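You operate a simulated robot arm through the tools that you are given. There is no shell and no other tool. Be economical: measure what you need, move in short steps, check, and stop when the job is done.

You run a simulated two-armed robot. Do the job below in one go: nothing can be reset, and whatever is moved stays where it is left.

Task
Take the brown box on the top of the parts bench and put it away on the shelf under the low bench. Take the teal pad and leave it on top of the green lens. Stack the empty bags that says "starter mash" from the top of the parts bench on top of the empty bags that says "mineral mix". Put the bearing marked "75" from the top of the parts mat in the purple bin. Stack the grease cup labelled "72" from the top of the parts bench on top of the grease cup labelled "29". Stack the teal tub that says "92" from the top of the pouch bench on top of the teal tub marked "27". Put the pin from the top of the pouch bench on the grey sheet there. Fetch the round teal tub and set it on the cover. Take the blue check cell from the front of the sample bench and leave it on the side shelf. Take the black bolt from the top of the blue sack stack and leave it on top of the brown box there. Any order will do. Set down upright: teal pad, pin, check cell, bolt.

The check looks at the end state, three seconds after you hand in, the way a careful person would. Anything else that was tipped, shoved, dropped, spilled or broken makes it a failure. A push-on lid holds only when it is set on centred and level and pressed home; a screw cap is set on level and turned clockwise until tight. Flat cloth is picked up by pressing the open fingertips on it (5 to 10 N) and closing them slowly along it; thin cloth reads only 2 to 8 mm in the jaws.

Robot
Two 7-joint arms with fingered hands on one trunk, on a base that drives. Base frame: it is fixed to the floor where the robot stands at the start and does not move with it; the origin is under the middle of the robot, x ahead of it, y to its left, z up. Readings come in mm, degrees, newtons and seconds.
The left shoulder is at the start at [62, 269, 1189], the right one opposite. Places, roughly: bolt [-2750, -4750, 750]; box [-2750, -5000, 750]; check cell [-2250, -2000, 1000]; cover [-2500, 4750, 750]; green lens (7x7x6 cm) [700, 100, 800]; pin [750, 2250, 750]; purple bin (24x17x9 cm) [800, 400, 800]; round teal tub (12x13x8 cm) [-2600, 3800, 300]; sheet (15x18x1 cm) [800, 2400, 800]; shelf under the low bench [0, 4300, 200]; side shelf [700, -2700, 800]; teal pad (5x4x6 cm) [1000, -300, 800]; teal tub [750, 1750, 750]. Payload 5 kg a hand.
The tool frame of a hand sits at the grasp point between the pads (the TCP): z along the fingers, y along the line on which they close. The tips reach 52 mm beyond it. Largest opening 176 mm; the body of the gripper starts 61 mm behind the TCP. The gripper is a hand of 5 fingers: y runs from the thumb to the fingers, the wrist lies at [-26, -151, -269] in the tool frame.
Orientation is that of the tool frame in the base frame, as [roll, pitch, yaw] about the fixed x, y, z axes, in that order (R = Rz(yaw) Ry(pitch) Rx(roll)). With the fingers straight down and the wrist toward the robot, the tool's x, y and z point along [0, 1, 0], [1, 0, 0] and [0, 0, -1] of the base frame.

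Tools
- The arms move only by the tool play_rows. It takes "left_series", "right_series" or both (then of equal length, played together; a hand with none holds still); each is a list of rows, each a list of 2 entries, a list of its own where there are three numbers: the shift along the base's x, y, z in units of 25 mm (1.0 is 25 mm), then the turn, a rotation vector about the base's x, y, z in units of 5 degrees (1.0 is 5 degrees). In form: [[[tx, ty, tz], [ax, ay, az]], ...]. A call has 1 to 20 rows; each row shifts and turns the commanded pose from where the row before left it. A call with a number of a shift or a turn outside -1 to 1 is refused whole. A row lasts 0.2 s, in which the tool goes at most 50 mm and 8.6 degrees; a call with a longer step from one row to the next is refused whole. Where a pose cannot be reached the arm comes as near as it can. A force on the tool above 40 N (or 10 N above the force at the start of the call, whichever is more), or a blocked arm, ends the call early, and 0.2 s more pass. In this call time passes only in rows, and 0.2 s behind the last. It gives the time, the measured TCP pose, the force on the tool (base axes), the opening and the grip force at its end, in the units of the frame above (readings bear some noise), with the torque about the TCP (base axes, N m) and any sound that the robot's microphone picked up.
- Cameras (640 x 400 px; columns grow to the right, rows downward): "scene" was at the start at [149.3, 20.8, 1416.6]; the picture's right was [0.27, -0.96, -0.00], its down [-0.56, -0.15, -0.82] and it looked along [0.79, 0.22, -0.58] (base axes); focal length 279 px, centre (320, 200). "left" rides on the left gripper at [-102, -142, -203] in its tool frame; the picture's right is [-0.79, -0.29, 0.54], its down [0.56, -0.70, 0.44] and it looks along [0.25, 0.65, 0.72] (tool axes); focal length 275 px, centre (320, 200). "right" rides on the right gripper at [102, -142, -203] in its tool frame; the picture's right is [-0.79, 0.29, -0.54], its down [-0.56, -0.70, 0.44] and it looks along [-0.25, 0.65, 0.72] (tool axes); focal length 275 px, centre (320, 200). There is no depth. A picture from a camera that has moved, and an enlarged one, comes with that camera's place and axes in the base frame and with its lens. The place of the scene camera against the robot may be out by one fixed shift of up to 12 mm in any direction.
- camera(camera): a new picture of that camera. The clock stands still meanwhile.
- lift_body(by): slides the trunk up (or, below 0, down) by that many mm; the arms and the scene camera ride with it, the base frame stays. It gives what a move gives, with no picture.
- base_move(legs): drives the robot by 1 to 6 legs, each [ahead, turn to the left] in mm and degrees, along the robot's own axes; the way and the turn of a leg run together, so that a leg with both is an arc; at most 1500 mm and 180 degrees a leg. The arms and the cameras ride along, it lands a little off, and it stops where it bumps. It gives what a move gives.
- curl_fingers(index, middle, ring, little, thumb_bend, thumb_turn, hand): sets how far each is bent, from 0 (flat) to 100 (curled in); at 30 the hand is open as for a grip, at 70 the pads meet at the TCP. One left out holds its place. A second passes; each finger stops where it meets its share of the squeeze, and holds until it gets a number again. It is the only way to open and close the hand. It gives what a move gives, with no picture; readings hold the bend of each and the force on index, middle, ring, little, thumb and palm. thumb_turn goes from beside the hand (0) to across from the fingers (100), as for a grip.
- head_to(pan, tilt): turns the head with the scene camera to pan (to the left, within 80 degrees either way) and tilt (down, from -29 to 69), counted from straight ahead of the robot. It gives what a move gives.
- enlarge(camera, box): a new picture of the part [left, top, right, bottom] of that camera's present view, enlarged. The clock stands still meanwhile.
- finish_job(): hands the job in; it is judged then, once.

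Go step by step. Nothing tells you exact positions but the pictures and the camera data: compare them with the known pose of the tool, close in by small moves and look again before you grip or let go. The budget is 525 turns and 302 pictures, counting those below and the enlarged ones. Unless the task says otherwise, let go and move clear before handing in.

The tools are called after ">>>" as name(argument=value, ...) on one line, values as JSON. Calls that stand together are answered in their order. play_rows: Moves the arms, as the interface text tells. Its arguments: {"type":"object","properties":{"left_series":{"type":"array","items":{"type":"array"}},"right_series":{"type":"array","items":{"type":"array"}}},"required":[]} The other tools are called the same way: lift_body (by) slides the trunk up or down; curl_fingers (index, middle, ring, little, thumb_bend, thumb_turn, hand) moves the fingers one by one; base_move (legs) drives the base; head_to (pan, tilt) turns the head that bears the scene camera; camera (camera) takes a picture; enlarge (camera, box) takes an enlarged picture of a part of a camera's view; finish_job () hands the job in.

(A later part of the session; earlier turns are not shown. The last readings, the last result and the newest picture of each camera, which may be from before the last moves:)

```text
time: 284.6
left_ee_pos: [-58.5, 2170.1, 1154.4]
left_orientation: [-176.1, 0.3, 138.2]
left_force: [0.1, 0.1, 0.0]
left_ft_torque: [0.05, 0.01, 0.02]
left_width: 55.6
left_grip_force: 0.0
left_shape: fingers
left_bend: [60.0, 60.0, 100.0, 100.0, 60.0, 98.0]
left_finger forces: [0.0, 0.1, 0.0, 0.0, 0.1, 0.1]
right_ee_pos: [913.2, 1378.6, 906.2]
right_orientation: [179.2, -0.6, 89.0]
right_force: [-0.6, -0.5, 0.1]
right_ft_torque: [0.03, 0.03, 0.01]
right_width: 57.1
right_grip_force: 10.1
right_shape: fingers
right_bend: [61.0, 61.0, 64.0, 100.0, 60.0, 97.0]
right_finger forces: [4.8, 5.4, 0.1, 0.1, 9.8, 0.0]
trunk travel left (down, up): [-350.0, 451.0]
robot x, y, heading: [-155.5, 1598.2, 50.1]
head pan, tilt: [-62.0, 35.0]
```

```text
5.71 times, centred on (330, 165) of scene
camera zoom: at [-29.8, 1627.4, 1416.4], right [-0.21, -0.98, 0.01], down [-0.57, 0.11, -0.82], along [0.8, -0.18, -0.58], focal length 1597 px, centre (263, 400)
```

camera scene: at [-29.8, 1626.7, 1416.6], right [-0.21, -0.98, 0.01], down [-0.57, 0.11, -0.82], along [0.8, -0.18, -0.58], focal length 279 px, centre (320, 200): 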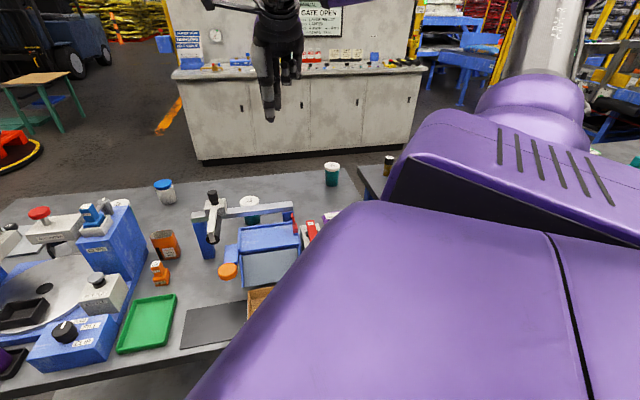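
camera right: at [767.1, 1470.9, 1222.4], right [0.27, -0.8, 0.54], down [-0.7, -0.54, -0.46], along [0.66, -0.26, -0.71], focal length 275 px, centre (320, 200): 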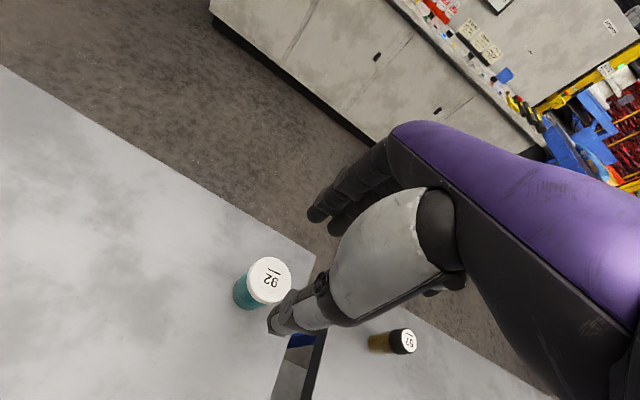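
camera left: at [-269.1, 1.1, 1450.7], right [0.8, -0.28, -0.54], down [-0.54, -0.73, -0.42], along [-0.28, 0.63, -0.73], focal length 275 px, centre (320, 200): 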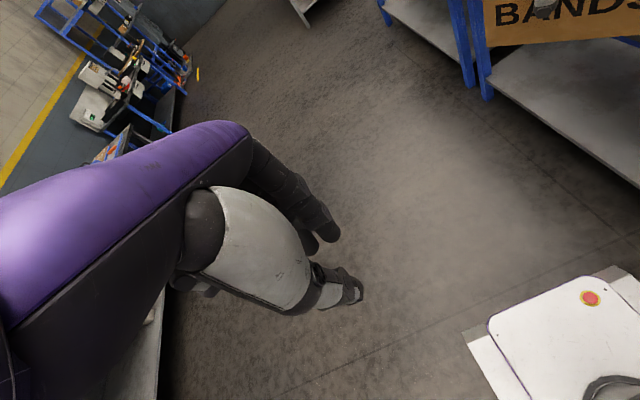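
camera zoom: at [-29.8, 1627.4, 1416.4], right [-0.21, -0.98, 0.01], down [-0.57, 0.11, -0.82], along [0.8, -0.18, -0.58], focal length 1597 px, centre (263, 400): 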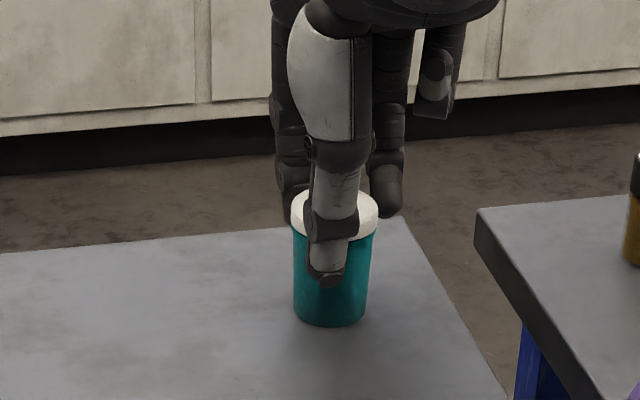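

The grip is even. I'll lift high, fold the ring finger, and carry the tub toward tub 27.

>>> curl_fingers(hand="right", ring=100)

>>> play_rows(right_series=[[[0, 0, 0.5], [0, 0, 0]], [[0, 0, 1], [0, 0, 0]], [[0, 0, 1], [0, 0, 0]], [[0, 0, 1], [0, 0, 0]], [[0, 0, 1], [0, 0, 0]], [[0, 0, 1], [0, 0, 0]], [[0, 0, 1], [0, 0, 0]], [[0, 0, 1], [0, 0, 0]]])

>>> play_rows(right_series=[[[-0.55, 1, 0], [0, 0, 0]], [[-0.55, 1, 0], [0, 0, 0]], [[-0.55, 1, 0], [0, 0, 0]], [[-0.55, 1, 0], [0, 0, 0]], [[-0.55, 1, 0], [0, 0, 0]], [[-0.55, 1, 0], [0, 0, 0]], [[-0.55, 1, 0], [0, 0, 0]], [[-0.55, 1, 0], [0, 0, 0]], [[-0.55, 1, 0], [0, 0, 0]], [[-0.55, 1, 0], [0, 0, 0]], [[-0.55, 1, 0], [0, 0, 0]], [[-0.55, 1, 0], [0, 0, 0]]])

>>> camera(camera="right")

>>> enlarge(camera="scene", box=[160, 120, 340, 260])

```text
time: 285.6
left_ee_pos: [-58.7, 2169.1, 1153.3]
left_orientation: [-176.1, 0.3, 138.1]
left_force: [-0.6, -0.8, 0.1]
left_ft_torque: [-0.01, 0.04, 0.03]
left_width: 55.4
left_grip_force: 0.0
left_shape: fingers
left_bend: [60.0, 60.0, 100.0, 100.0, 60.0, 98.0]
left_finger forces: [0.0, 0.1, 0.1, 0.0, 0.1, 0.0]
right_ee_pos: [912.9, 1378.0, 905.9]
right_orientation: [179.3, -0.6, 89.1]
right_force: [-0.6, -0.3, 0.4]
right_ft_torque: [-0.04, 0.03, 0.02]
right_width: 56.9
right_grip_force: 10.0
right_shape: fingers
right_bend: [61.0, 61.0, 100.0, 100.0, 60.0, 97.0]
right_finger forces: [4.9, 5.2, 0.1, 0.1, 9.8, 0.0]
trunk travel left (down, up): [-350.0, 451.0]
robot x, y, heading: [-153.3, 1598.6, 50.1]
head pan, tilt: [-62.0, 35.0]
```

```text
time: 287.4
left_ee_pos: [-58.6, 2169.7, 1154.1]
left_orientation: [-176.2, 0.4, 138.1]
left_force: [-0.2, -0.3, 0.6]
left_ft_torque: [0.02, -0.11, 0.03]
left_width: 55.4
left_grip_force: 0.1
left_shape: fingers
left_bend: [60.0, 60.0, 100.0, 100.0, 60.0, 98.0]
left_finger forces: [0.0, 0.0, 0.1, 0.0, 0.1, 0.1]
right_ee_pos: [910.8, 1377.7, 1094.2]
right_orientation: [179.1, -0.6, 89.1]
right_force: [-1.3, 0.4, -2.9]
right_ft_torque: [-0.03, -0.06, -0.02]
right_width: 57.0
right_grip_force: 10.0
right_shape: fingers
right_bend: [61.0, 62.0, 100.0, 100.0, 60.0, 97.0]
right_finger forces: [4.8, 5.1, 0.1, 0.0, 9.7, 0.1]
trunk travel left (down, up): [-350.0, 451.0]
robot x, y, heading: [-153.0, 1598.3, 50.0]
head pan, tilt: [-62.0, 35.0]
```

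```text
time: 290.0
left_ee_pos: [-58.2, 2171.9, 1152.3]
left_orientation: [-176.0, 0.5, 138.1]
left_force: [0.2, 1.2, -1.4]
left_ft_torque: [-0.15, -0.07, -0.03]
left_width: 56.1
left_grip_force: 0.1
left_shape: fingers
left_bend: [60.0, 60.0, 100.0, 100.0, 60.0, 98.0]
left_finger forces: [0.0, 0.0, 0.1, 0.0, 0.1, 0.1]
right_ee_pos: [746.6, 1679.7, 1092.7]
right_orientation: [179.1, -0.5, 89.1]
right_force: [-0.1, 2.2, -1.8]
right_ft_torque: [-0.14, -0.1, -0.07]
right_width: 57.0
right_grip_force: 10.0
right_shape: fingers
right_bend: [61.0, 62.0, 100.0, 100.0, 60.0, 97.0]
right_finger forces: [4.8, 5.3, 0.0, 0.0, 9.7, 0.0]
trunk travel left (down, up): [-350.0, 451.0]
robot x, y, heading: [-153.2, 1590.8, 49.8]
head pan, tilt: [-62.0, 35.0]
```

```text
103 pictures are left
camera right: at [601.3, 1783.3, 1294.3], right [0.27, -0.8, 0.54], down [-0.7, -0.54, -0.46], along [0.66, -0.26, -0.71], focal length 275 px, centre (320, 200)
```

right: 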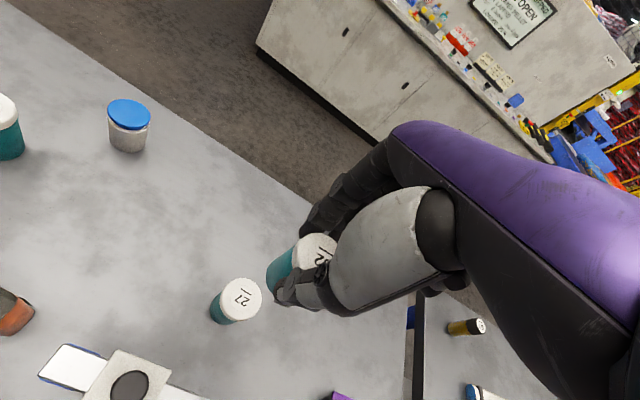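

```text
2.86 times, centred on (250, 190) of scene
camera zoom: at [-30.2, 1629.0, 1416.4], right [-0.21, -0.98, 0.01], down [-0.57, 0.11, -0.82], along [0.8, -0.18, -0.58], focal length 798 px, centre (520, 229)
```

zoom: 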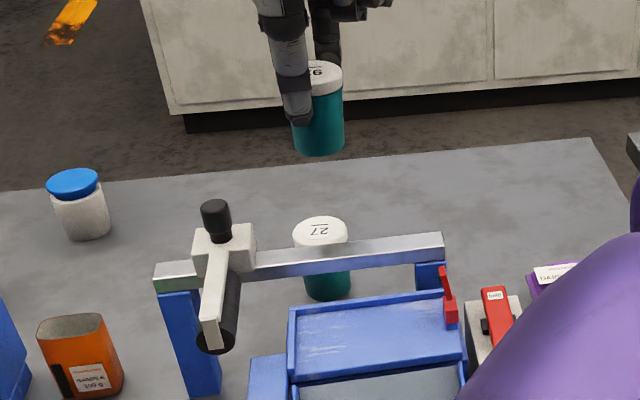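

The beam is clear of the path. I'll align (-12, +8) and lower to leave a small gap.

>>> play_rows(right_series=[[[-0.25, 0.16, -0.6], [0, 0, 0]], [[-0.25, 0.16, -0.9], [0, 0, 0]], [[0, 0, -0.9], [0, 0, 0]], [[0, 0, -0.9], [0, 0, 0]]])

>>> enlarge(camera="right", box=[180, 200, 340, 300])

>>> enlarge(camera="scene", box=[220, 150, 300, 220])

```text
time: 291.0
left_ee_pos: [-58.7, 2170.0, 1153.9]
left_orientation: [-176.1, 0.2, 138.1]
left_force: [0.8, 0.0, -0.3]
left_ft_torque: [-0.01, 0.1, -0.02]
left_width: 55.6
left_grip_force: 0.1
left_shape: fingers
left_bend: [60.0, 60.0, 100.0, 100.0, 60.0, 98.0]
left_finger forces: [0.1, 0.0, 0.0, 0.0, 0.0, 0.0]
right_ee_pos: [735.5, 1686.9, 1008.8]
right_orientation: [179.3, -0.6, 89.0]
right_force: [2.2, -0.4, -2.4]
right_ft_torque: [0.02, 0.05, 0.0]
right_width: 56.9
right_grip_force: 9.9
right_shape: fingers
right_bend: [61.0, 62.0, 100.0, 100.0, 60.0, 97.0]
right_finger forces: [4.9, 5.2, 0.0, 0.1, 9.5, 0.0]
trunk travel left (down, up): [-350.0, 451.0]
robot x, y, heading: [-156.0, 1595.4, 50.0]
head pan, tilt: [-62.0, 35.0]
```

```text
4.00 times, centred on (260, 250) of right
camera zoom: at [590.9, 1788.0, 1211.0], right [0.27, -0.8, 0.54], down [-0.7, -0.54, -0.46], along [0.66, -0.26, -0.71], focal length 1101 px, centre (560, 0)
```

zoom: 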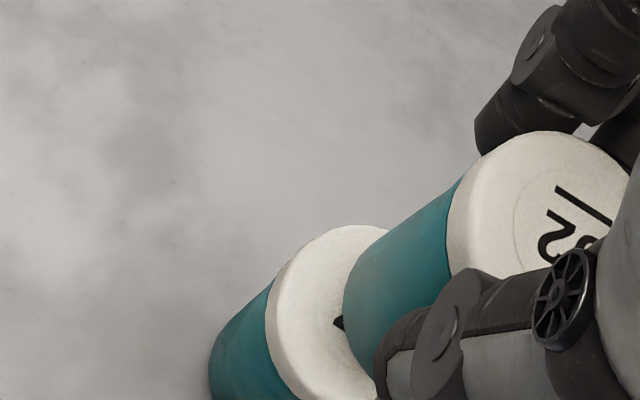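

```text
5.71 times, centred on (260, 185) of scene
camera zoom: at [-28.7, 1627.3, 1416.2], right [-0.21, -0.98, 0.01], down [-0.57, 0.11, -0.81], along [0.8, -0.18, -0.58], focal length 1597 px, centre (663, 286)
```

zoom: 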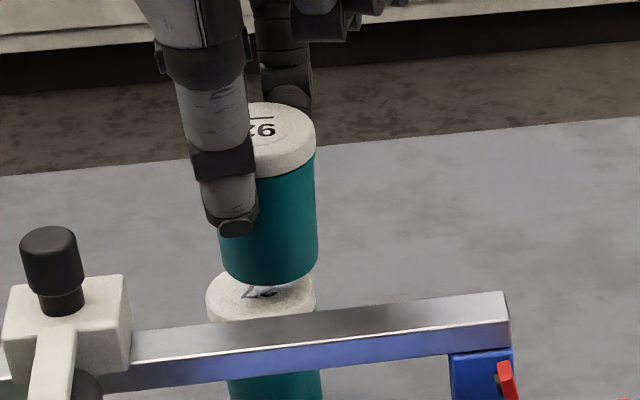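

Tub 92 needs about (+3, +8). I'll apply that and lower to contact.

>>> play_rows(right_series=[[[0.12, 0.32, -0.3], [0, 0, 0]], [[0, 0, -0.2], [0, 0, 0]], [[0, 0, -0.1], [0, 0, 0]]])

>>> enlarge(camera="scene", box=[220, 150, 300, 220])

```text
time: 291.8
left_ee_pos: [-59.1, 2171.1, 1154.1]
left_orientation: [-176.0, 0.3, 138.1]
left_force: [-0.4, 1.3, -0.2]
left_ft_torque: [-0.06, 0.04, 0.0]
left_width: 55.7
left_grip_force: 0.1
left_shape: fingers
left_bend: [60.0, 60.0, 100.0, 100.0, 60.0, 98.0]
left_finger forces: [0.0, 0.0, 0.1, 0.1, 0.1, 0.0]
right_ee_pos: [737.6, 1693.3, 994.3]
right_orientation: [179.1, -0.6, 89.2]
right_force: [1.3, -0.1, -1.7]
right_ft_torque: [-0.02, 0.06, 0.02]
right_width: 56.6
right_grip_force: 9.6
right_shape: fingers
right_bend: [61.0, 62.0, 100.0, 100.0, 60.0, 97.0]
right_finger forces: [4.9, 5.3, 0.0, 0.0, 9.4, 0.0]
trunk travel left (down, up): [-350.0, 451.0]
robot x, y, heading: [-154.7, 1597.0, 49.9]
head pan, tilt: [-62.0, 35.0]
```

```text
5.71 times, centred on (260, 185) of scene
camera zoom: at [-29.0, 1628.1, 1416.3], right [-0.21, -0.98, 0.01], down [-0.57, 0.11, -0.81], along [0.8, -0.18, -0.58], focal length 1597 px, centre (663, 286)
```

zoom: 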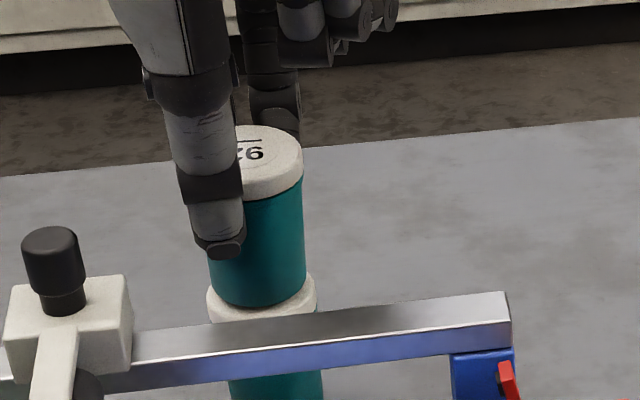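

The tubs are well centred, so I'll lower to contact.

>>> play_rows(right_series=[[[0, -0.04, -0.12], [0, 0, 0]], [[0, 0, -0.1], [0, 0, 0]], [[0, 0, -0.1], [0, 0, 0]]])

```text
time: 292.6
left_ee_pos: [-58.5, 2171.0, 1153.9]
left_orientation: [-176.2, 0.3, 138.2]
left_force: [1.4, 0.1, 1.2]
left_ft_torque: [-0.01, 0.06, 0.0]
left_width: 55.6
left_grip_force: 0.0
left_shape: fingers
left_bend: [60.0, 60.0, 100.0, 100.0, 60.0, 98.0]
left_finger forces: [0.0, 0.1, 0.0, 0.1, 0.0, 0.1]
right_ee_pos: [736.1, 1694.3, 988.8]
right_orientation: [179.0, -0.8, 89.2]
right_force: [1.7, 1.6, 10.2]
right_ft_torque: [0.04, -0.05, -0.02]
right_width: 56.2
right_grip_force: 10.2
right_shape: fingers
right_bend: [61.0, 62.0, 100.0, 100.0, 60.0, 97.0]
right_finger forces: [5.4, 6.4, 0.1, 0.1, 9.7, 0.0]
trunk travel left (down, up): [-350.0, 451.0]
robot x, y, heading: [-158.1, 1597.4, 50.2]
head pan, tilt: [-62.0, 35.0]
```

Contact is at 10 N. I'll release gently and rise.

>>> curl_fingers(hand="right", index=56, middle=56, thumb_bend=56)

>>> curl_fingers(hand="right", index=46, middle=46, thumb_bend=46)

>>> play_rows(right_series=[[[0, 0, 0.5], [0, 0, 0]], [[0, 0, 1], [0, 0, 0]], [[0, 0, 1], [0, 0, 0]], [[0, 0, 1], [0, 0, 0]], [[0, 0, 1], [0, 0, 0]], [[0, 0, 1], [0, 0, 0]], [[0, 0, 1], [0, 0, 0]], [[0, 0, 1], [0, 0, 0]]])

>>> enlarge(camera="scene", box=[180, 120, 340, 240])

```text
time: 293.6
left_ee_pos: [-59.5, 2168.7, 1154.0]
left_orientation: [-176.0, 0.3, 138.2]
left_force: [-0.2, 0.8, 0.0]
left_ft_torque: [0.02, 0.01, -0.02]
left_width: 55.7
left_grip_force: 0.1
left_shape: fingers
left_bend: [60.0, 60.0, 100.0, 100.0, 60.0, 98.0]
left_finger forces: [0.0, 0.0, 0.0, 0.0, 0.0, 0.1]
right_ee_pos: [737.2, 1693.4, 986.9]
right_orientation: [179.1, -0.6, 89.2]
right_force: [-0.5, 0.6, 0.2]
right_ft_torque: [0.02, 0.0, 0.01]
right_width: 72.9
right_grip_force: 0.1
right_shape: fingers
right_bend: [56.0, 56.0, 100.0, 100.0, 56.0, 97.0]
right_finger forces: [0.0, 0.1, 0.0, 0.1, 0.1, 0.0]
trunk travel left (down, up): [-350.0, 451.0]
robot x, y, heading: [-154.6, 1592.8, 50.0]
head pan, tilt: [-62.0, 35.0]
```

```text
time: 294.6
left_ee_pos: [-58.8, 2169.7, 1155.3]
left_orientation: [-176.1, 0.3, 138.0]
left_force: [0.4, -0.8, 0.0]
left_ft_torque: [-0.03, 0.01, -0.02]
left_width: 55.5
left_grip_force: 0.0
left_shape: fingers
left_bend: [60.0, 60.0, 100.0, 100.0, 60.0, 98.0]
left_finger forces: [0.0, 0.0, 0.0, 0.0, 0.0, 0.1]
right_ee_pos: [736.8, 1693.9, 988.1]
right_orientation: [179.1, -0.6, 89.0]
right_force: [0.2, 0.1, -0.6]
right_ft_torque: [0.0, 0.01, -0.01]
right_width: 117.2
right_grip_force: 0.0
right_shape: fingers
right_bend: [46.0, 46.0, 100.0, 100.0, 46.0, 97.0]
right_finger forces: [0.0, 0.1, 0.0, 0.0, 0.0, 0.0]
trunk travel left (down, up): [-350.0, 451.0]
robot x, y, heading: [-156.1, 1598.2, 49.8]
head pan, tilt: [-62.0, 35.0]
```

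```text
time: 296.4
left_ee_pos: [-58.7, 2170.4, 1155.0]
left_orientation: [-176.2, 0.4, 138.2]
left_force: [-1.3, -0.5, 0.3]
left_ft_torque: [0.01, -0.1, -0.02]
left_width: 55.7
left_grip_force: 0.2
left_shape: fingers
left_bend: [60.0, 60.0, 100.0, 100.0, 60.0, 98.0]
left_finger forces: [0.0, 0.0, 0.1, 0.0, 0.0, 0.1]
right_ee_pos: [735.7, 1693.8, 1175.8]
right_orientation: [179.2, -0.5, 89.2]
right_force: [-1.4, 0.2, -0.4]
right_ft_torque: [-0.02, -0.1, -0.02]
right_width: 117.0
right_grip_force: 0.0
right_shape: fingers
right_bend: [46.0, 46.0, 100.0, 100.0, 46.0, 97.0]
right_finger forces: [0.0, 0.1, 0.1, 0.0, 0.0, 0.0]
trunk travel left (down, up): [-350.0, 451.0]
robot x, y, heading: [-152.9, 1596.5, 49.9]
head pan, tilt: [-62.0, 35.0]
```

```text
3.33 times, centred on (260, 180) of scene
camera zoom: at [-30.7, 1627.5, 1416.6], right [-0.21, -0.98, 0.01], down [-0.57, 0.11, -0.82], along [0.8, -0.18, -0.58], focal length 931 px, centre (520, 267)
```

zoom: 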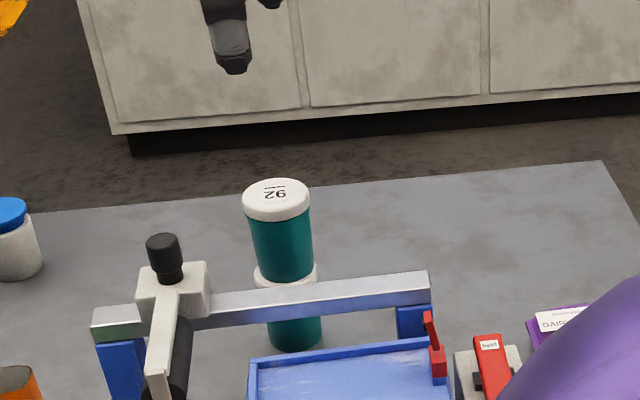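

The tub stack is good. Next is the round teal tub near (-2600, 3800): I'll tuck the right arm, turn and drive there across the open floor.

>>> play_rows(right_series=[[[-0.95, 0.3, 0.2], [0, 0, 0]], [[-0.95, 0.3, 0], [0, 0, 0]], [[-0.95, 0.3, 0], [0, 0, 0]], [[-0.95, 0.3, 0], [0, 0, 0]], [[-0.95, 0.3, 0], [0, 0, 0]], [[-0.95, 0.3, 0], [0, 0, 0]], [[-0.95, 0.3, 0], [0, 0, 0]], [[-0.95, 0.3, 0], [0, 0, 0]], [[-0.95, 0.3, 0], [0, 0, 0]], [[-0.95, 0.3, 0], [0, 0, 0]], [[-0.95, 0.3, 0], [0, 0, 0]], [[-0.95, 0.3, 0], [0, 0, 0.9]], [[-0.95, 0.3, 0], [0, 0, 0.9]], [[-0.95, 0.3, 0], [0, 0, 0.9]]])

>>> base_move(legs=[[0, 75], [1200, 0]])

>>> head_to(pan=25, tilt=20)

>>> camera(camera="scene")

```text
time: 299.4
left_ee_pos: [-59.5, 2169.0, 1155.0]
left_orientation: [-176.1, 0.4, 138.2]
left_force: [0.1, -0.3, -0.3]
left_ft_torque: [0.03, -0.05, -0.02]
left_width: 55.7
left_grip_force: 0.0
left_shape: fingers
left_bend: [60.0, 60.0, 100.0, 100.0, 60.0, 98.0]
left_finger forces: [0.0, 0.1, 0.0, 0.1, 0.0, 0.0]
right_ee_pos: [404.1, 1797.1, 1180.0]
right_orientation: [179.2, -0.5, 102.6]
right_force: [-1.1, -0.5, 1.2]
right_ft_torque: [-0.01, -0.05, 0.03]
right_width: 117.1
right_grip_force: 0.0
right_shape: fingers
right_bend: [46.0, 46.0, 100.0, 100.0, 46.0, 97.0]
right_finger forces: [0.0, 0.0, 0.0, 0.1, 0.1, 0.1]
trunk travel left (down, up): [-350.0, 451.0]
robot x, y, heading: [-159.7, 1593.9, 50.0]
head pan, tilt: [-62.0, 35.0]
```

```text
time: 308.7
left_ee_pos: [-1365.2, 2819.8, 1153.5]
left_orientation: [-176.1, 0.3, -147.3]
left_force: [-0.3, -0.6, -1.0]
left_ft_torque: [-0.01, -0.02, 0.03]
left_width: 55.6
left_grip_force: 0.1
left_shape: fingers
left_bend: [60.0, 60.0, 100.0, 100.0, 60.0, 98.0]
left_finger forces: [0.0, 0.0, 0.0, 0.0, 0.0, 0.0]
right_ee_pos: [-883.8, 3167.4, 1179.1]
right_orientation: [179.2, -0.7, 177.1]
right_force: [-0.4, 0.3, -0.2]
right_ft_torque: [-0.06, -0.03, -0.01]
right_width: 117.2
right_grip_force: 0.0
right_shape: fingers
right_bend: [46.0, 46.0, 100.0, 100.0, 46.0, 97.0]
right_finger forces: [0.0, 0.1, 0.0, 0.1, 0.0, 0.1]
trunk travel left (down, up): [-350.0, 451.0]
robot x, y, heading: [-835.0, 2578.8, 124.5]
head pan, tilt: [-62.0, 35.0]
```

```text
time: 310.3
left_ee_pos: [-1356.9, 2806.4, 1160.4]
left_orientation: [-176.9, 0.3, -147.2]
left_force: [0.4, -1.1, 0.8]
left_ft_torque: [0.09, 0.07, 0.0]
left_width: 55.5
left_grip_force: 0.1
left_shape: fingers
left_bend: [60.0, 60.0, 100.0, 100.0, 60.0, 98.0]
left_finger forces: [0.1, 0.0, 0.0, 0.1, 0.0, 0.1]
right_ee_pos: [-874.4, 3153.7, 1186.9]
right_orientation: [178.4, -1.2, 177.3]
right_force: [1.5, -0.3, 0.6]
right_ft_torque: [0.11, 0.06, 0.02]
right_width: 117.4
right_grip_force: 0.1
right_shape: fingers
right_bend: [46.0, 46.0, 100.0, 100.0, 46.0, 98.0]
right_finger forces: [0.0, 0.0, 0.0, 0.0, 0.0, 0.1]
trunk travel left (down, up): [-350.0, 451.0]
robot x, y, heading: [-835.6, 2577.3, 124.2]
head pan, tilt: [25.0, 20.0]
```

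```text
97 pictures are left
camera scene: at [-960.9, 2676.0, 1439.9], right [0.51, 0.86, -0.01], down [0.3, -0.18, -0.94], along [-0.81, 0.47, -0.35], focal length 279 px, centre (320, 200)
```

scene: 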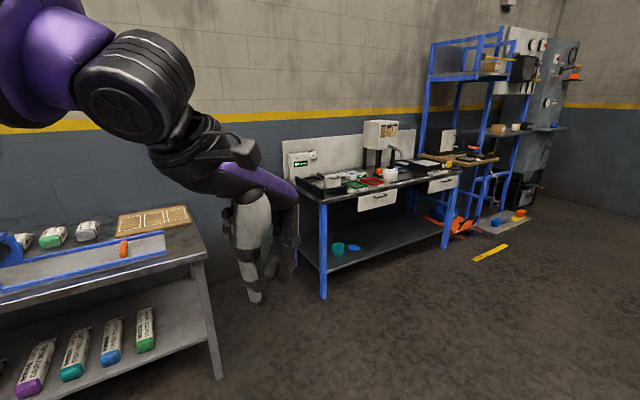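

I see the teal round tub on the lower shelf of the bench ahead. I'll zoom on the tub and the cover area.

>>> enlarge(camera="scene", box=[280, 120, 440, 270])

>>> enlarge(camera="scene", box=[400, 120, 560, 240])

```text
2.67 times, centred on (360, 195) of scene
camera zoom: at [-960.9, 2676.0, 1439.9], right [0.51, 0.86, -0.01], down [0.3, -0.18, -0.94], along [-0.81, 0.47, -0.35], focal length 745 px, centre (213, 213)
```

zoom: 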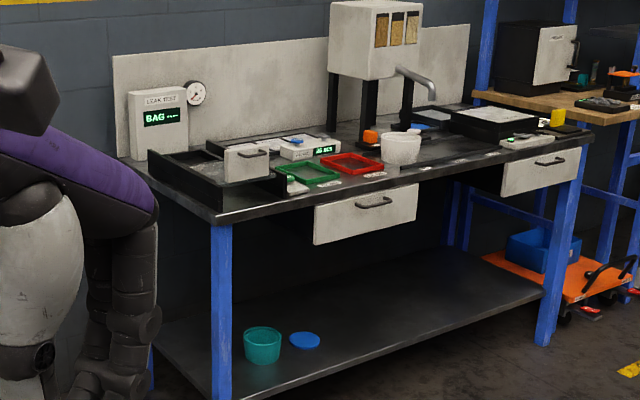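

```text
3.33 times, centred on (480, 180) of scene
camera zoom: at [-960.9, 2676.0, 1439.9], right [0.51, 0.86, -0.01], down [0.3, -0.18, -0.94], along [-0.81, 0.47, -0.35], focal length 931 px, centre (-213, 267)
```

zoom: 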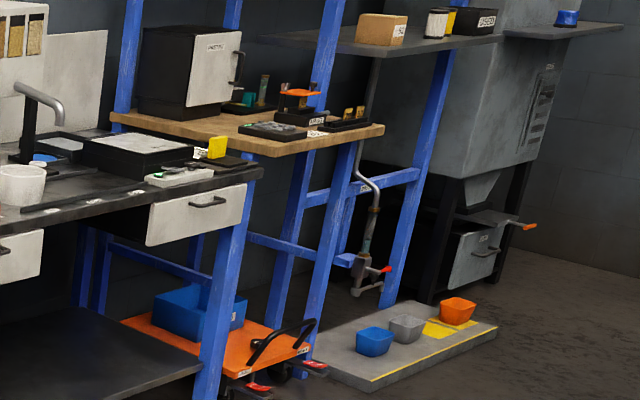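

The tub is near (-2538, 3760) on a shelf at z≈260, under a bench top at z≈757. I'll drive to about (-1850, 3580) facing the bench.

>>> base_move(legs=[[0, 11], [1420, 0], [0, 45]])

>>> head_to(pan=-20, tilt=40)

>>> camera(camera="scene")

```text
time: 320.2
left_ee_pos: [-2337.6, 3260.9, 1160.2]
left_orientation: [-176.8, 0.4, -91.0]
left_force: [0.2, -0.5, 0.2]
left_ft_torque: [0.04, 0.01, -0.01]
left_width: 55.5
left_grip_force: 0.0
left_shape: fingers
left_bend: [60.0, 60.0, 100.0, 100.0, 60.0, 98.0]
left_finger forces: [0.1, 0.1, 0.0, 0.0, 0.0, 0.0]
right_ee_pos: [-2358.7, 3855.4, 1185.6]
right_orientation: [178.5, -1.0, -126.5]
right_force: [0.8, -0.5, -0.7]
right_ft_torque: [0.02, 0.06, -0.01]
right_width: 117.5
right_grip_force: 0.1
right_shape: fingers
right_bend: [46.0, 46.0, 100.0, 100.0, 46.0, 98.0]
right_finger forces: [0.0, 0.0, 0.1, 0.0, 0.0, 0.0]
trunk travel left (down, up): [-350.0, 451.0]
robot x, y, heading: [-1856.0, 3573.5, -178.9]
head pan, tilt: [25.0, 20.0]
```

```text
time: 321.3
left_ee_pos: [-2321.0, 3261.8, 1165.9]
left_orientation: [-177.6, 0.3, -91.0]
left_force: [1.8, -0.7, 0.4]
left_ft_torque: [0.09, 0.2, 0.02]
left_width: 55.5
left_grip_force: 0.1
left_shape: fingers
left_bend: [60.0, 60.0, 100.0, 100.0, 60.0, 98.0]
left_finger forces: [0.0, 0.0, 0.1, 0.0, 0.0, 0.0]
right_ee_pos: [-2342.6, 3853.9, 1193.0]
right_orientation: [177.8, -1.5, -126.5]
right_force: [1.6, -0.6, 0.6]
right_ft_torque: [0.08, 0.14, -0.02]
right_width: 117.3
right_grip_force: 0.0
right_shape: fingers
right_bend: [46.0, 46.0, 100.0, 100.0, 46.0, 98.0]
right_finger forces: [0.1, 0.0, 0.0, 0.0, 0.1, 0.0]
trunk travel left (down, up): [-350.0, 451.0]
robot x, y, heading: [-1854.5, 3569.7, -178.9]
head pan, tilt: [-20.0, 40.0]
```

```text
94 pictures are left
camera scene: at [-2008.7, 3595.3, 1408.6], right [0.32, 0.95, 0.0], down [0.62, -0.21, -0.76], along [-0.72, 0.25, -0.65], focal length 279 px, centre (320, 200)
```

scene: 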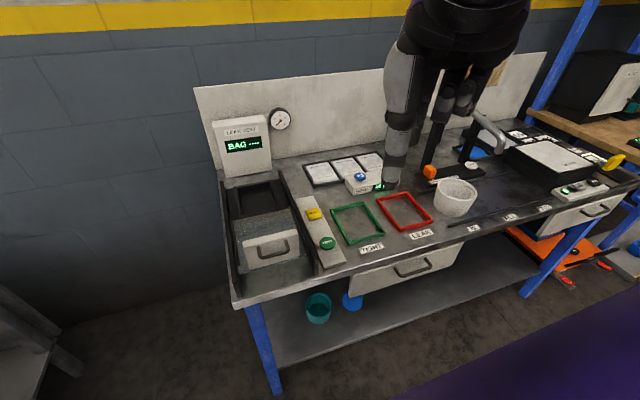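

The tub rim is centred near (-2595, 3797), 180 mm inside the bench edge. I'll pinch its near wall with a forward-tilted right hand: first pull the hand clear, square it, tilt it 30°, and lower the trunk.

>>> curl_fingers(hand="right", index=58, middle=58, ring=58, little=100, thumb_bend=58)

>>> play_rows(right_series=[[[1, 0, 0], [0, 0, 0.9]], [[1, 0, 0], [0, 0, 0.9]], [[0.5, 0, 0], [0, 0, 0.9]], [[0, 0, 0], [0, 0, 0.9]], [[0, 0, 0], [0, 0, 0.9]], [[0, 0, 0], [0, 0, 0.9]], [[0, 0, 0], [0, 0, 0.9]], [[0, 0, 0], [0, 0, 0.9]], [[0, 0, 0], [0, 1, 0]], [[0, 0, 0], [0, 1, 0]], [[0, 0, 0], [0, 1, 0]], [[0, 0, 0], [0, 1, 0]], [[0, 0, 0], [0, 1, 0]], [[0, 0, 0], [0, 1, 0]]])

>>> lift_body(by=-300)

>>> head_to(pan=-25, tilt=35)

>>> camera(camera="scene")

```text
time: 322.3
left_ee_pos: [-2322.0, 3261.1, 1165.4]
left_orientation: [-177.6, 0.2, -91.0]
left_force: [0.6, 0.3, 0.8]
left_ft_torque: [-0.03, 0.01, 0.03]
left_width: 55.7
left_grip_force: 0.0
left_shape: fingers
left_bend: [60.0, 60.0, 100.0, 100.0, 60.0, 98.0]
left_finger forces: [0.0, 0.0, 0.1, 0.0, 0.0, 0.0]
right_ee_pos: [-2343.4, 3856.8, 1192.4]
right_orientation: [177.8, -1.5, -126.4]
right_force: [0.1, 0.4, 0.0]
right_ft_torque: [0.01, 0.03, 0.0]
right_width: 69.3
right_grip_force: 0.0
right_shape: fingers
right_bend: [57.0, 57.0, 57.0, 100.0, 57.0, 98.0]
right_finger forces: [0.0, 0.0, 0.0, 0.1, 0.0, 0.0]
trunk travel left (down, up): [-350.0, 451.0]
robot x, y, heading: [-1852.6, 3572.9, -179.1]
head pan, tilt: [-20.0, 40.0]
```

```text
time: 325.3
left_ee_pos: [-2322.0, 3262.4, 1165.5]
left_orientation: [-177.7, 0.3, -91.0]
left_force: [-0.2, 0.4, 0.0]
left_ft_torque: [0.06, 0.0, 0.0]
left_width: 55.7
left_grip_force: 0.0
left_shape: fingers
left_bend: [60.0, 60.0, 100.0, 100.0, 60.0, 98.0]
left_finger forces: [0.0, 0.0, 0.0, 0.0, 0.1, 0.0]
right_ee_pos: [-2388.7, 3824.0, 1336.3]
right_orientation: [148.0, -1.5, -89.5]
right_force: [0.1, -0.5, -0.7]
right_ft_torque: [0.07, 0.0, 0.02]
right_width: 69.0
right_grip_force: 0.0
right_shape: fingers
right_bend: [57.0, 57.0, 57.0, 100.0, 57.0, 98.0]
right_finger forces: [0.0, 0.0, 0.0, 0.0, 0.0, 0.1]
right hand out of reach, approached as far as the arm can: row 3, 4, 5, 7, 9, 10, 11, 12, 13, 14
trunk travel left (down, up): [-350.0, 451.0]
robot x, y, heading: [-1855.8, 3574.0, -178.9]
head pan, tilt: [-20.0, 40.0]
```

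```text
time: 328.3
left_ee_pos: [-2360.8, 3259.7, 769.0]
left_orientation: [-164.1, 0.7, -90.9]
left_force: [-0.1, 0.0, -0.8]
left_ft_torque: [-0.06, -0.04, -0.01]
left_width: 55.8
left_grip_force: 0.1
left_shape: fingers
left_bend: [60.0, 60.0, 100.0, 100.0, 60.0, 98.0]
left_finger forces: [0.0, 0.1, 0.0, 0.0, 0.0, 0.1]
right_ee_pos: [-2484.2, 3823.3, 882.4]
right_orientation: [165.6, -1.3, -90.1]
right_force: [2.0, 0.2, 11.8]
right_ft_torque: [-0.17, -0.56, 0.04]
right_width: 68.6
right_grip_force: 5.4
right_shape: fingers
right_bend: [57.0, 57.0, 57.0, 100.0, 57.0, 98.0]
right_finger forces: [0.0, 0.0, 0.0, 0.0, 10.8, 0.0]
trunk travel left (down, up): [-50.0, 751.0]
robot x, y, heading: [-1853.6, 3569.5, -179.1]
head pan, tilt: [-20.0, 40.0]
```

```text
time: 328.9
left_ee_pos: [-2361.6, 3260.3, 767.5]
left_orientation: [-164.1, 0.6, -90.9]
left_force: [-0.1, 0.8, 1.2]
left_ft_torque: [0.01, 0.02, -0.01]
left_width: 55.7
left_grip_force: 0.0
left_shape: fingers
left_bend: [60.0, 60.0, 100.0, 100.0, 60.0, 98.0]
left_finger forces: [0.1, 0.0, 0.0, 0.0, 0.1, 0.0]
right_ee_pos: [-2484.0, 3823.0, 881.6]
right_orientation: [165.5, -1.3, -90.1]
right_force: [3.0, 0.9, 20.0]
right_ft_torque: [-0.24, -0.94, 0.11]
right_width: 68.0
right_grip_force: 9.9
right_shape: fingers
right_bend: [57.0, 57.0, 57.0, 100.0, 57.0, 98.0]
right_finger forces: [0.0, 0.1, 0.0, 0.0, 19.1, 0.0]
trunk travel left (down, up): [-50.0, 751.0]
robot x, y, heading: [-1853.0, 3572.5, -179.0]
head pan, tilt: [-25.0, 35.0]
```

```text
93 pictures are left
camera scene: at [-2127.6, 3602.1, 1099.5], right [0.41, 0.91, 0.01], down [0.54, -0.23, -0.81], along [-0.74, 0.33, -0.58], focal length 279 px, centre (320, 200)
```

scene: 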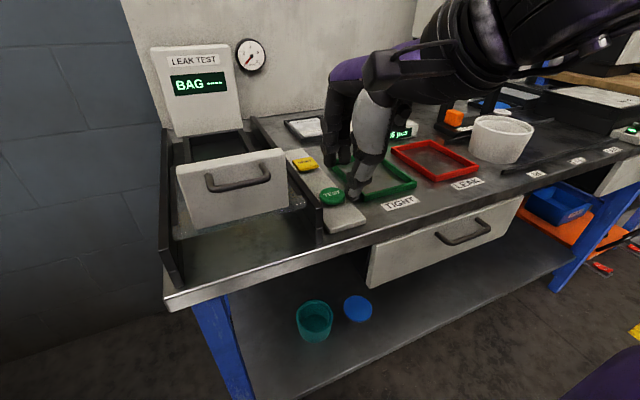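

Lowering the trunk leaned the body forward and the thumb now touches the green tray. I'll raise the right hand right away and draw it back.

>>> play_rows(right_series=[[[0, 0, 1], [0, 0, 0]], [[0, 0, 1], [0, 0, 0]], [[0.5, 0, 1], [0, 0, 0]], [[1, 0, 1], [0, 0, 0]], [[1, 0, 0], [0, 0, 0]], [[1, 0, 0], [0, 0, 0]], [[1, 0, 0], [0, 0, 0]]])

>>> enlarge(camera="scene", box=[280, 100, 520, 250])

```text
time: 330.6
left_ee_pos: [-2361.3, 3260.6, 767.7]
left_orientation: [-164.1, 0.7, -90.9]
left_force: [-0.2, 0.5, 0.1]
left_ft_torque: [0.02, 0.02, -0.01]
left_width: 55.7
left_grip_force: 0.1
left_shape: fingers
left_bend: [60.0, 60.0, 100.0, 100.0, 60.0, 98.0]
left_finger forces: [0.0, 0.0, 0.0, 0.1, 0.0, 0.1]
right_ee_pos: [-2370.8, 3822.0, 980.1]
right_orientation: [165.5, -1.3, -90.0]
right_force: [0.2, -0.5, 0.3]
right_ft_torque: [0.02, -0.01, 0.01]
right_width: 68.6
right_grip_force: 0.1
right_shape: fingers
right_bend: [57.0, 57.0, 57.0, 100.0, 57.0, 98.0]
right_finger forces: [0.0, 0.1, 0.0, 0.0, 0.0, 0.0]
trunk travel left (down, up): [-50.0, 751.0]
robot x, y, heading: [-1854.2, 3572.5, -179.1]
head pan, tilt: [-25.0, 35.0]
```

```text
2.67 times, centred on (400, 175) of scene
camera zoom: at [-2128.3, 3602.3, 1099.3], right [0.41, 0.91, 0.01], down [0.54, -0.23, -0.81], along [-0.74, 0.33, -0.58], focal length 745 px, centre (107, 267)
```

zoom: 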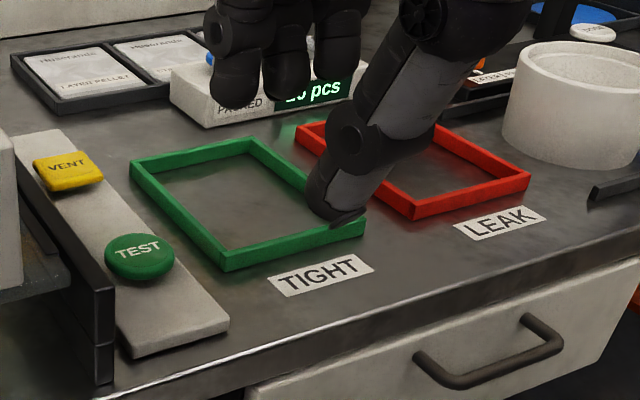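

Nothing was displaced. I'll back the base 260 mm for arm room, then tilt the hand and lower it in front of the bench.

>>> base_move(legs=[[-260, 0]])

>>> play_rows(right_series=[[[0, 0, -0.5], [0, 1, 0]], [[0, 0, -1], [0, 1, 0]], [[0, 0, -1], [0, 1, 0]], [[0, 0, -1], [0, 0, 0]], [[0, 0, -1], [0, 0, 0]], [[0, 0, -1], [0, 0, 0]], [[0, 0, -1], [0, 0, 0]], [[0, 0, -1], [0, 0, 0]], [[0, 0, -1], [0, 0, 0]], [[0, 0, -1], [0, 0, 0]], [[0, 0, -1], [0, 0, 0]], [[0, 0, -1], [0, 0, 0]], [[0, 0, -1], [0, 0, 0]], [[0, 0, -1], [0, 0, 0]], [[0, 0, -1], [0, 0, 0]], [[0, 0, -1], [0, 0, 0]], [[0, 0, -1], [0, 0, 0]], [[0, 0, -1], [0, 0, 0]], [[0, 0, -1], [0, 0, 0]], [[0, 0, -1], [0, 0, 0]]])

>>> head_to(pan=-22, tilt=35)

>>> camera(camera="scene")

```text
time: 332.4
left_ee_pos: [-2100.0, 3266.4, 767.1]
left_orientation: [-164.1, 0.7, -90.8]
left_force: [0.7, -0.4, 0.4]
left_ft_torque: [-0.06, 0.09, -0.02]
left_width: 55.7
left_grip_force: 0.0
left_shape: fingers
left_bend: [60.0, 60.0, 100.0, 100.0, 60.0, 98.0]
left_finger forces: [0.0, 0.0, 0.0, 0.0, 0.0, 0.0]
right_ee_pos: [-2110.0, 3825.7, 980.7]
right_orientation: [165.5, -1.2, -90.1]
right_force: [1.4, -0.3, 0.6]
right_ft_torque: [0.02, 0.04, -0.01]
right_width: 68.5
right_grip_force: 0.1
right_shape: fingers
right_bend: [57.0, 57.0, 57.0, 100.0, 57.0, 97.0]
right_finger forces: [0.0, 0.0, 0.1, 0.0, 0.0, 0.0]
trunk travel left (down, up): [-50.0, 751.0]
robot x, y, heading: [-1597.5, 3577.6, -178.9]
head pan, tilt: [-25.0, 35.0]
```

```text
time: 336.6
left_ee_pos: [-2091.9, 3266.0, 772.0]
left_orientation: [-164.7, 0.7, -90.9]
left_force: [-1.1, 0.6, -0.7]
left_ft_torque: [0.02, -0.05, -0.02]
left_width: 55.5
left_grip_force: 0.1
left_shape: fingers
left_bend: [60.0, 60.0, 100.0, 100.0, 60.0, 98.0]
left_finger forces: [0.0, 0.1, 0.0, 0.1, 0.1, 0.0]
right_ee_pos: [-2304.9, 3707.3, 744.5]
right_orientation: [150.1, -1.1, -89.9]
right_force: [1.9, 0.7, -2.2]
right_ft_torque: [-0.05, -0.02, -0.07]
right_width: 68.8
right_grip_force: 1.3
right_shape: fingers
right_bend: [57.0, 58.0, 57.0, 100.0, 57.0, 98.0]
right_finger forces: [0.0, 2.9, 0.0, 0.0, 0.1, 0.0]
right hand out of reach, approached as far as the arm can: row 1, 2, 3, 4, 5, 6, 7, 8, 9, 10, 11, 12, 13, 14, 15, 16, 17, 18, 19
trunk travel left (down, up): [-50.0, 751.0]
robot x, y, heading: [-1593.0, 3579.5, -179.1]
head pan, tilt: [-25.0, 35.0]
```

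```text
time: 337.2
left_ee_pos: [-2092.4, 3267.2, 773.4]
left_orientation: [-164.8, 0.7, -90.9]
left_force: [0.9, 0.3, -0.8]
left_ft_torque: [0.02, 0.02, 0.02]
left_width: 55.6
left_grip_force: 0.1
left_shape: fingers
left_bend: [60.0, 60.0, 100.0, 100.0, 60.0, 98.0]
left_finger forces: [0.1, 0.0, 0.1, 0.1, 0.1, 0.0]
right_ee_pos: [-2302.3, 3707.5, 748.5]
right_orientation: [149.9, -1.1, -89.9]
right_force: [6.2, 0.2, 1.6]
right_ft_torque: [0.04, 0.24, -0.13]
right_width: 68.9
right_grip_force: 3.3
right_shape: fingers
right_bend: [57.0, 58.0, 57.0, 100.0, 57.0, 98.0]
right_finger forces: [0.0, 5.8, 0.0, 0.1, 0.0, 0.0]
trunk travel left (down, up): [-50.0, 751.0]
robot x, y, heading: [-1597.9, 3576.6, -179.2]
head pan, tilt: [-22.0, 35.0]
```

```text
91 pictures are left
camera scene: at [-1869.8, 3602.6, 1099.2], right [0.36, 0.93, 0.01], down [0.55, -0.21, -0.81], along [-0.76, 0.29, -0.58], focal length 279 px, centre (320, 200)
```

scene: 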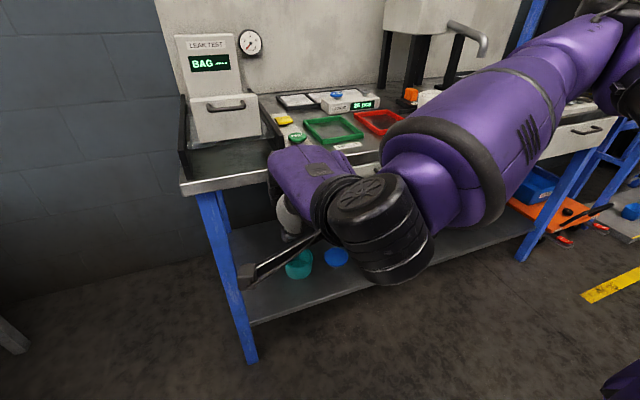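

The arm is too folded and a finger touches the bench edge. I'll back the base another 300 mm, so the arm can work more extended, and then lower the hand.

>>> base_move(legs=[[-300, 0]])

>>> play_rows(right_series=[[[-0.8, 0.5, -0.5], [0, 0, 0]], [[-0.8, 0.5, -0.8], [0, 0, 0]], [[-0.8, 0.5, -0.8], [0, 0, 0]], [[-0.5, 0.5, -1], [0, 0, 0]], [[-0.5, 0.5, -1], [0, 0, 0]], [[-0.5, 0.3, -1], [0, 0, 0]], [[-0.5, 0, -1], [0, 0, 0]], [[-0.5, 0, -1], [0, 0, 0]], [[-0.5, 0, -1], [0, 0, 0]], [[-0.5, 0, -1], [0, 0, 0]], [[-0.5, 0, -1], [0, 0, 0]], [[-0.5, 0, -1], [0, 0, 0]], [[0, 0, -1], [0, 0, 0]], [[0, 0, -1], [0, 0, 0]]])

>>> camera(camera="scene")

```text
time: 339.3
left_ee_pos: [-1789.0, 3270.7, 774.1]
left_orientation: [-164.9, 0.6, -90.7]
left_force: [0.4, -0.3, 1.0]
left_ft_torque: [0.0, 0.02, -0.02]
left_width: 55.5
left_grip_force: 0.1
left_shape: fingers
left_bend: [60.0, 60.0, 100.0, 100.0, 60.0, 98.0]
left_finger forces: [0.0, 0.1, 0.0, 0.0, 0.0, 0.0]
right_ee_pos: [-2000.6, 3712.0, 748.1]
right_orientation: [150.0, -1.1, -89.8]
right_force: [0.6, -0.2, 0.9]
right_ft_torque: [0.03, -0.05, 0.0]
right_width: 68.9
right_grip_force: 0.0
right_shape: fingers
right_bend: [57.0, 57.0, 57.0, 100.0, 57.0, 98.0]
right_finger forces: [0.0, 0.0, 0.0, 0.0, 0.0, 0.0]
trunk travel left (down, up): [-50.0, 751.0]
robot x, y, heading: [-1288.8, 3580.7, -179.2]
head pan, tilt: [-22.0, 35.0]
```

```text
time: 342.3
left_ee_pos: [-1786.4, 3271.0, 787.2]
left_orientation: [-166.2, 1.1, -90.2]
left_force: [0.0, 0.2, -0.1]
left_ft_torque: [0.02, -0.01, -0.02]
left_width: 55.5
left_grip_force: 0.0
left_shape: fingers
left_bend: [60.0, 60.0, 100.0, 100.0, 60.0, 98.0]
left_finger forces: [0.0, 0.0, 0.0, 0.1, 0.1, 0.1]
right_ee_pos: [-2094.8, 3785.7, 618.2]
right_orientation: [149.8, -1.1, -90.0]
right_force: [-0.5, 0.2, 0.1]
right_ft_torque: [0.03, -0.01, 0.02]
right_width: 68.9
right_grip_force: 0.1
right_shape: fingers
right_bend: [57.0, 57.0, 57.0, 100.0, 57.0, 98.0]
right_finger forces: [0.0, 0.1, 0.1, 0.0, 0.0, 0.1]
right hand out of reach, approached as far as the arm can: row 7, 8, 9, 10, 11, 12, 13, 14
trunk travel left (down, up): [-50.0, 751.0]
robot x, y, heading: [-1296.4, 3584.3, -178.7]
head pan, tilt: [-22.0, 35.0]
```

```text
90 pictures are left
camera scene: at [-1566.6, 3607.6, 1099.0], right [0.36, 0.93, 0.01], down [0.55, -0.2, -0.81], along [-0.76, 0.29, -0.58], focal length 279 px, centre (320, 200)
```

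scene: 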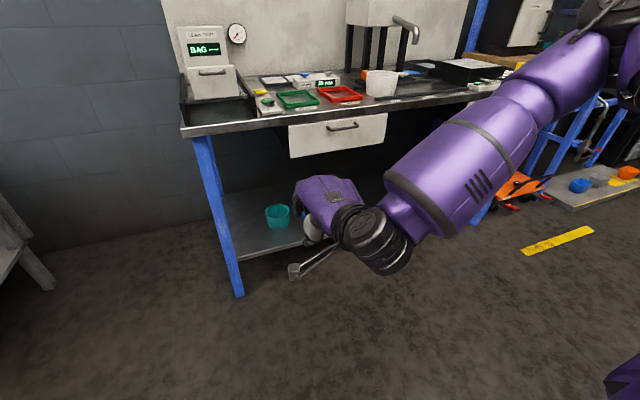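

A 30° tilt limits the arm. I'll reduce it to 15°, which still keeps the wrist outside the bench, and lower again.

>>> play_rows(right_series=[[[0, 0, 0], [0, -1, 0]], [[0, 0, 0], [0, -1, 0]], [[0, 0, 0], [0, -1, 0]], [[-0.5, 0.2, -0.8], [0, 0, 0]], [[-0.5, 0.2, -0.8], [0, 0, 0]], [[-0.5, 0, -0.8], [0, 0, 0]], [[-0.5, 0, -0.8], [0, 0, 0]], [[-0.5, 0, -0.8], [0, 0, 0]], [[-0.5, 0, -0.8], [0, 0, 0]], [[-0.5, 0, -0.8], [0, 0, 0]], [[-0.5, 0, -0.8], [0, 0, 0]]])

>>> camera(camera="scene")

>>> camera(camera="right")

```text
time: 344.7
left_ee_pos: [-1787.2, 3272.0, 786.6]
left_orientation: [-166.2, 1.0, -90.3]
left_force: [-0.1, 0.5, -0.6]
left_ft_torque: [0.01, -0.01, -0.04]
left_width: 55.5
left_grip_force: 0.0
left_shape: fingers
left_bend: [60.0, 60.0, 100.0, 100.0, 60.0, 98.0]
left_finger forces: [0.0, 0.0, 0.0, 0.0, 0.0, 0.1]
right_ee_pos: [-2194.3, 3795.7, 457.7]
right_orientation: [164.2, -1.3, -90.0]
right_force: [-0.4, -0.3, -0.8]
right_ft_torque: [-0.01, 0.0, 0.0]
right_width: 68.7
right_grip_force: 0.0
right_shape: fingers
right_bend: [57.0, 57.0, 57.0, 100.0, 57.0, 98.0]
right_finger forces: [0.1, 0.1, 0.0, 0.1, 0.0, 0.0]
trunk travel left (down, up): [-50.0, 751.0]
robot x, y, heading: [-1290.0, 3582.2, -178.9]
head pan, tilt: [-22.0, 35.0]
```

```text
89 pictures are left
camera scene: at [-1567.1, 3607.6, 1098.6], right [0.36, 0.93, 0.01], down [0.55, -0.21, -0.81], along [-0.76, 0.29, -0.58], focal length 279 px, centre (320, 200)
```

scene: 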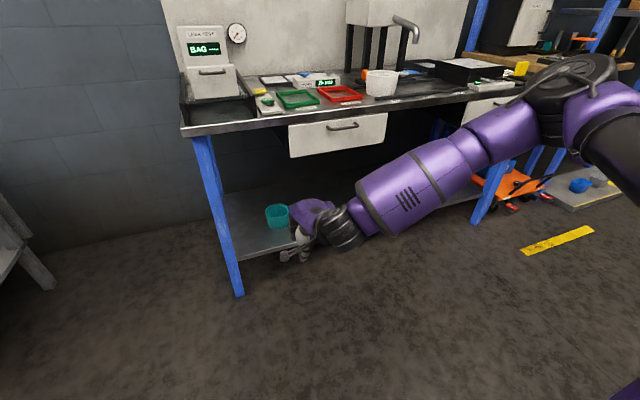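

```text
88 pictures are left
camera right: at [-2003.6, 3696.5, 616.8], right [-0.13, 0.8, 0.58], down [0.56, 0.54, -0.63], along [-0.82, 0.24, -0.52], focal length 275 px, centre (320, 200)
```

right: 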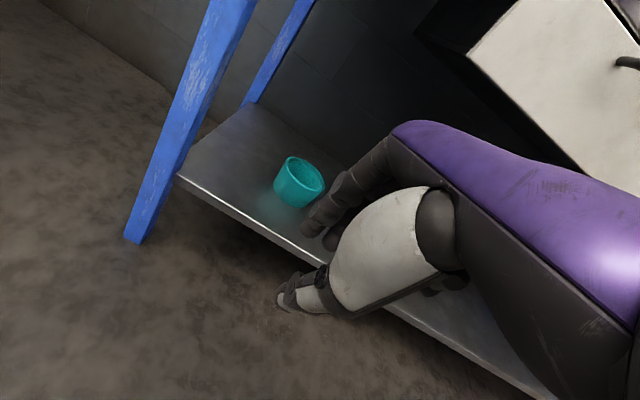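

The tub and shelf are in good view, with the shelf at about z=200–220. I'll drive forward 230 mm, keeping this height, and look again.

>>> base_move(legs=[[230, 0]])

>>> camera(camera="right")

>>> enlarge(camera="scene", box=[180, 100, 500, 300])

```text
time: 346.4
left_ee_pos: [-2019.5, 3266.3, 786.8]
left_orientation: [-166.1, 1.1, -90.2]
left_force: [-0.7, -0.1, 0.8]
left_ft_torque: [0.0, -0.04, 0.0]
left_width: 55.5
left_grip_force: 0.0
left_shape: fingers
left_bend: [60.0, 60.0, 100.0, 100.0, 60.0, 98.0]
left_finger forces: [0.0, 0.1, 0.1, 0.0, 0.0, 0.0]
right_ee_pos: [-2427.8, 3791.0, 458.1]
right_orientation: [164.2, -1.2, -90.0]
right_force: [0.9, 0.7, -1.5]
right_ft_torque: [-0.09, 0.1, 0.01]
right_width: 69.0
right_grip_force: 0.1
right_shape: fingers
right_bend: [57.0, 57.0, 57.0, 100.0, 57.0, 98.0]
right_finger forces: [0.0, 0.1, 0.0, 0.0, 0.1, 0.1]
trunk travel left (down, up): [-50.0, 751.0]
robot x, y, heading: [-1523.9, 3578.0, -178.8]
head pan, tilt: [-22.0, 35.0]
```

```text
87 pictures are left
camera right: at [-2235.7, 3692.1, 617.0], right [-0.13, 0.8, 0.58], down [0.56, 0.54, -0.63], along [-0.82, 0.24, -0.52], focal length 275 px, centre (320, 200)
```

right: 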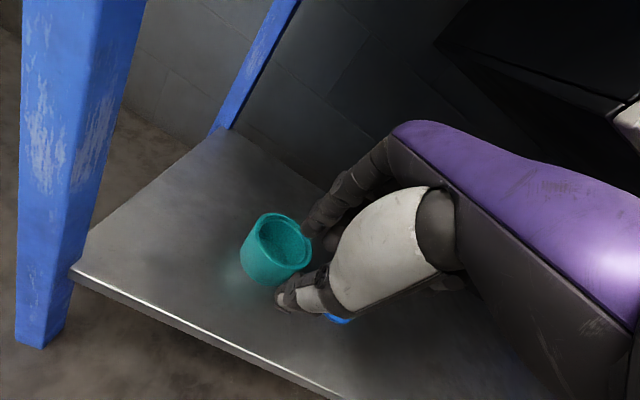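

```text
2.00 times, centred on (340, 200) of scene
camera zoom: at [-1799.3, 3603.4, 1098.8], right [0.36, 0.93, 0.01], down [0.55, -0.2, -0.81], along [-0.76, 0.29, -0.58], focal length 559 px, centre (280, 200)
```

zoom: 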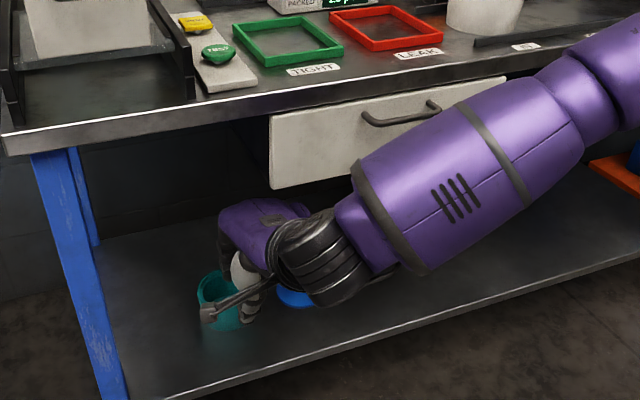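

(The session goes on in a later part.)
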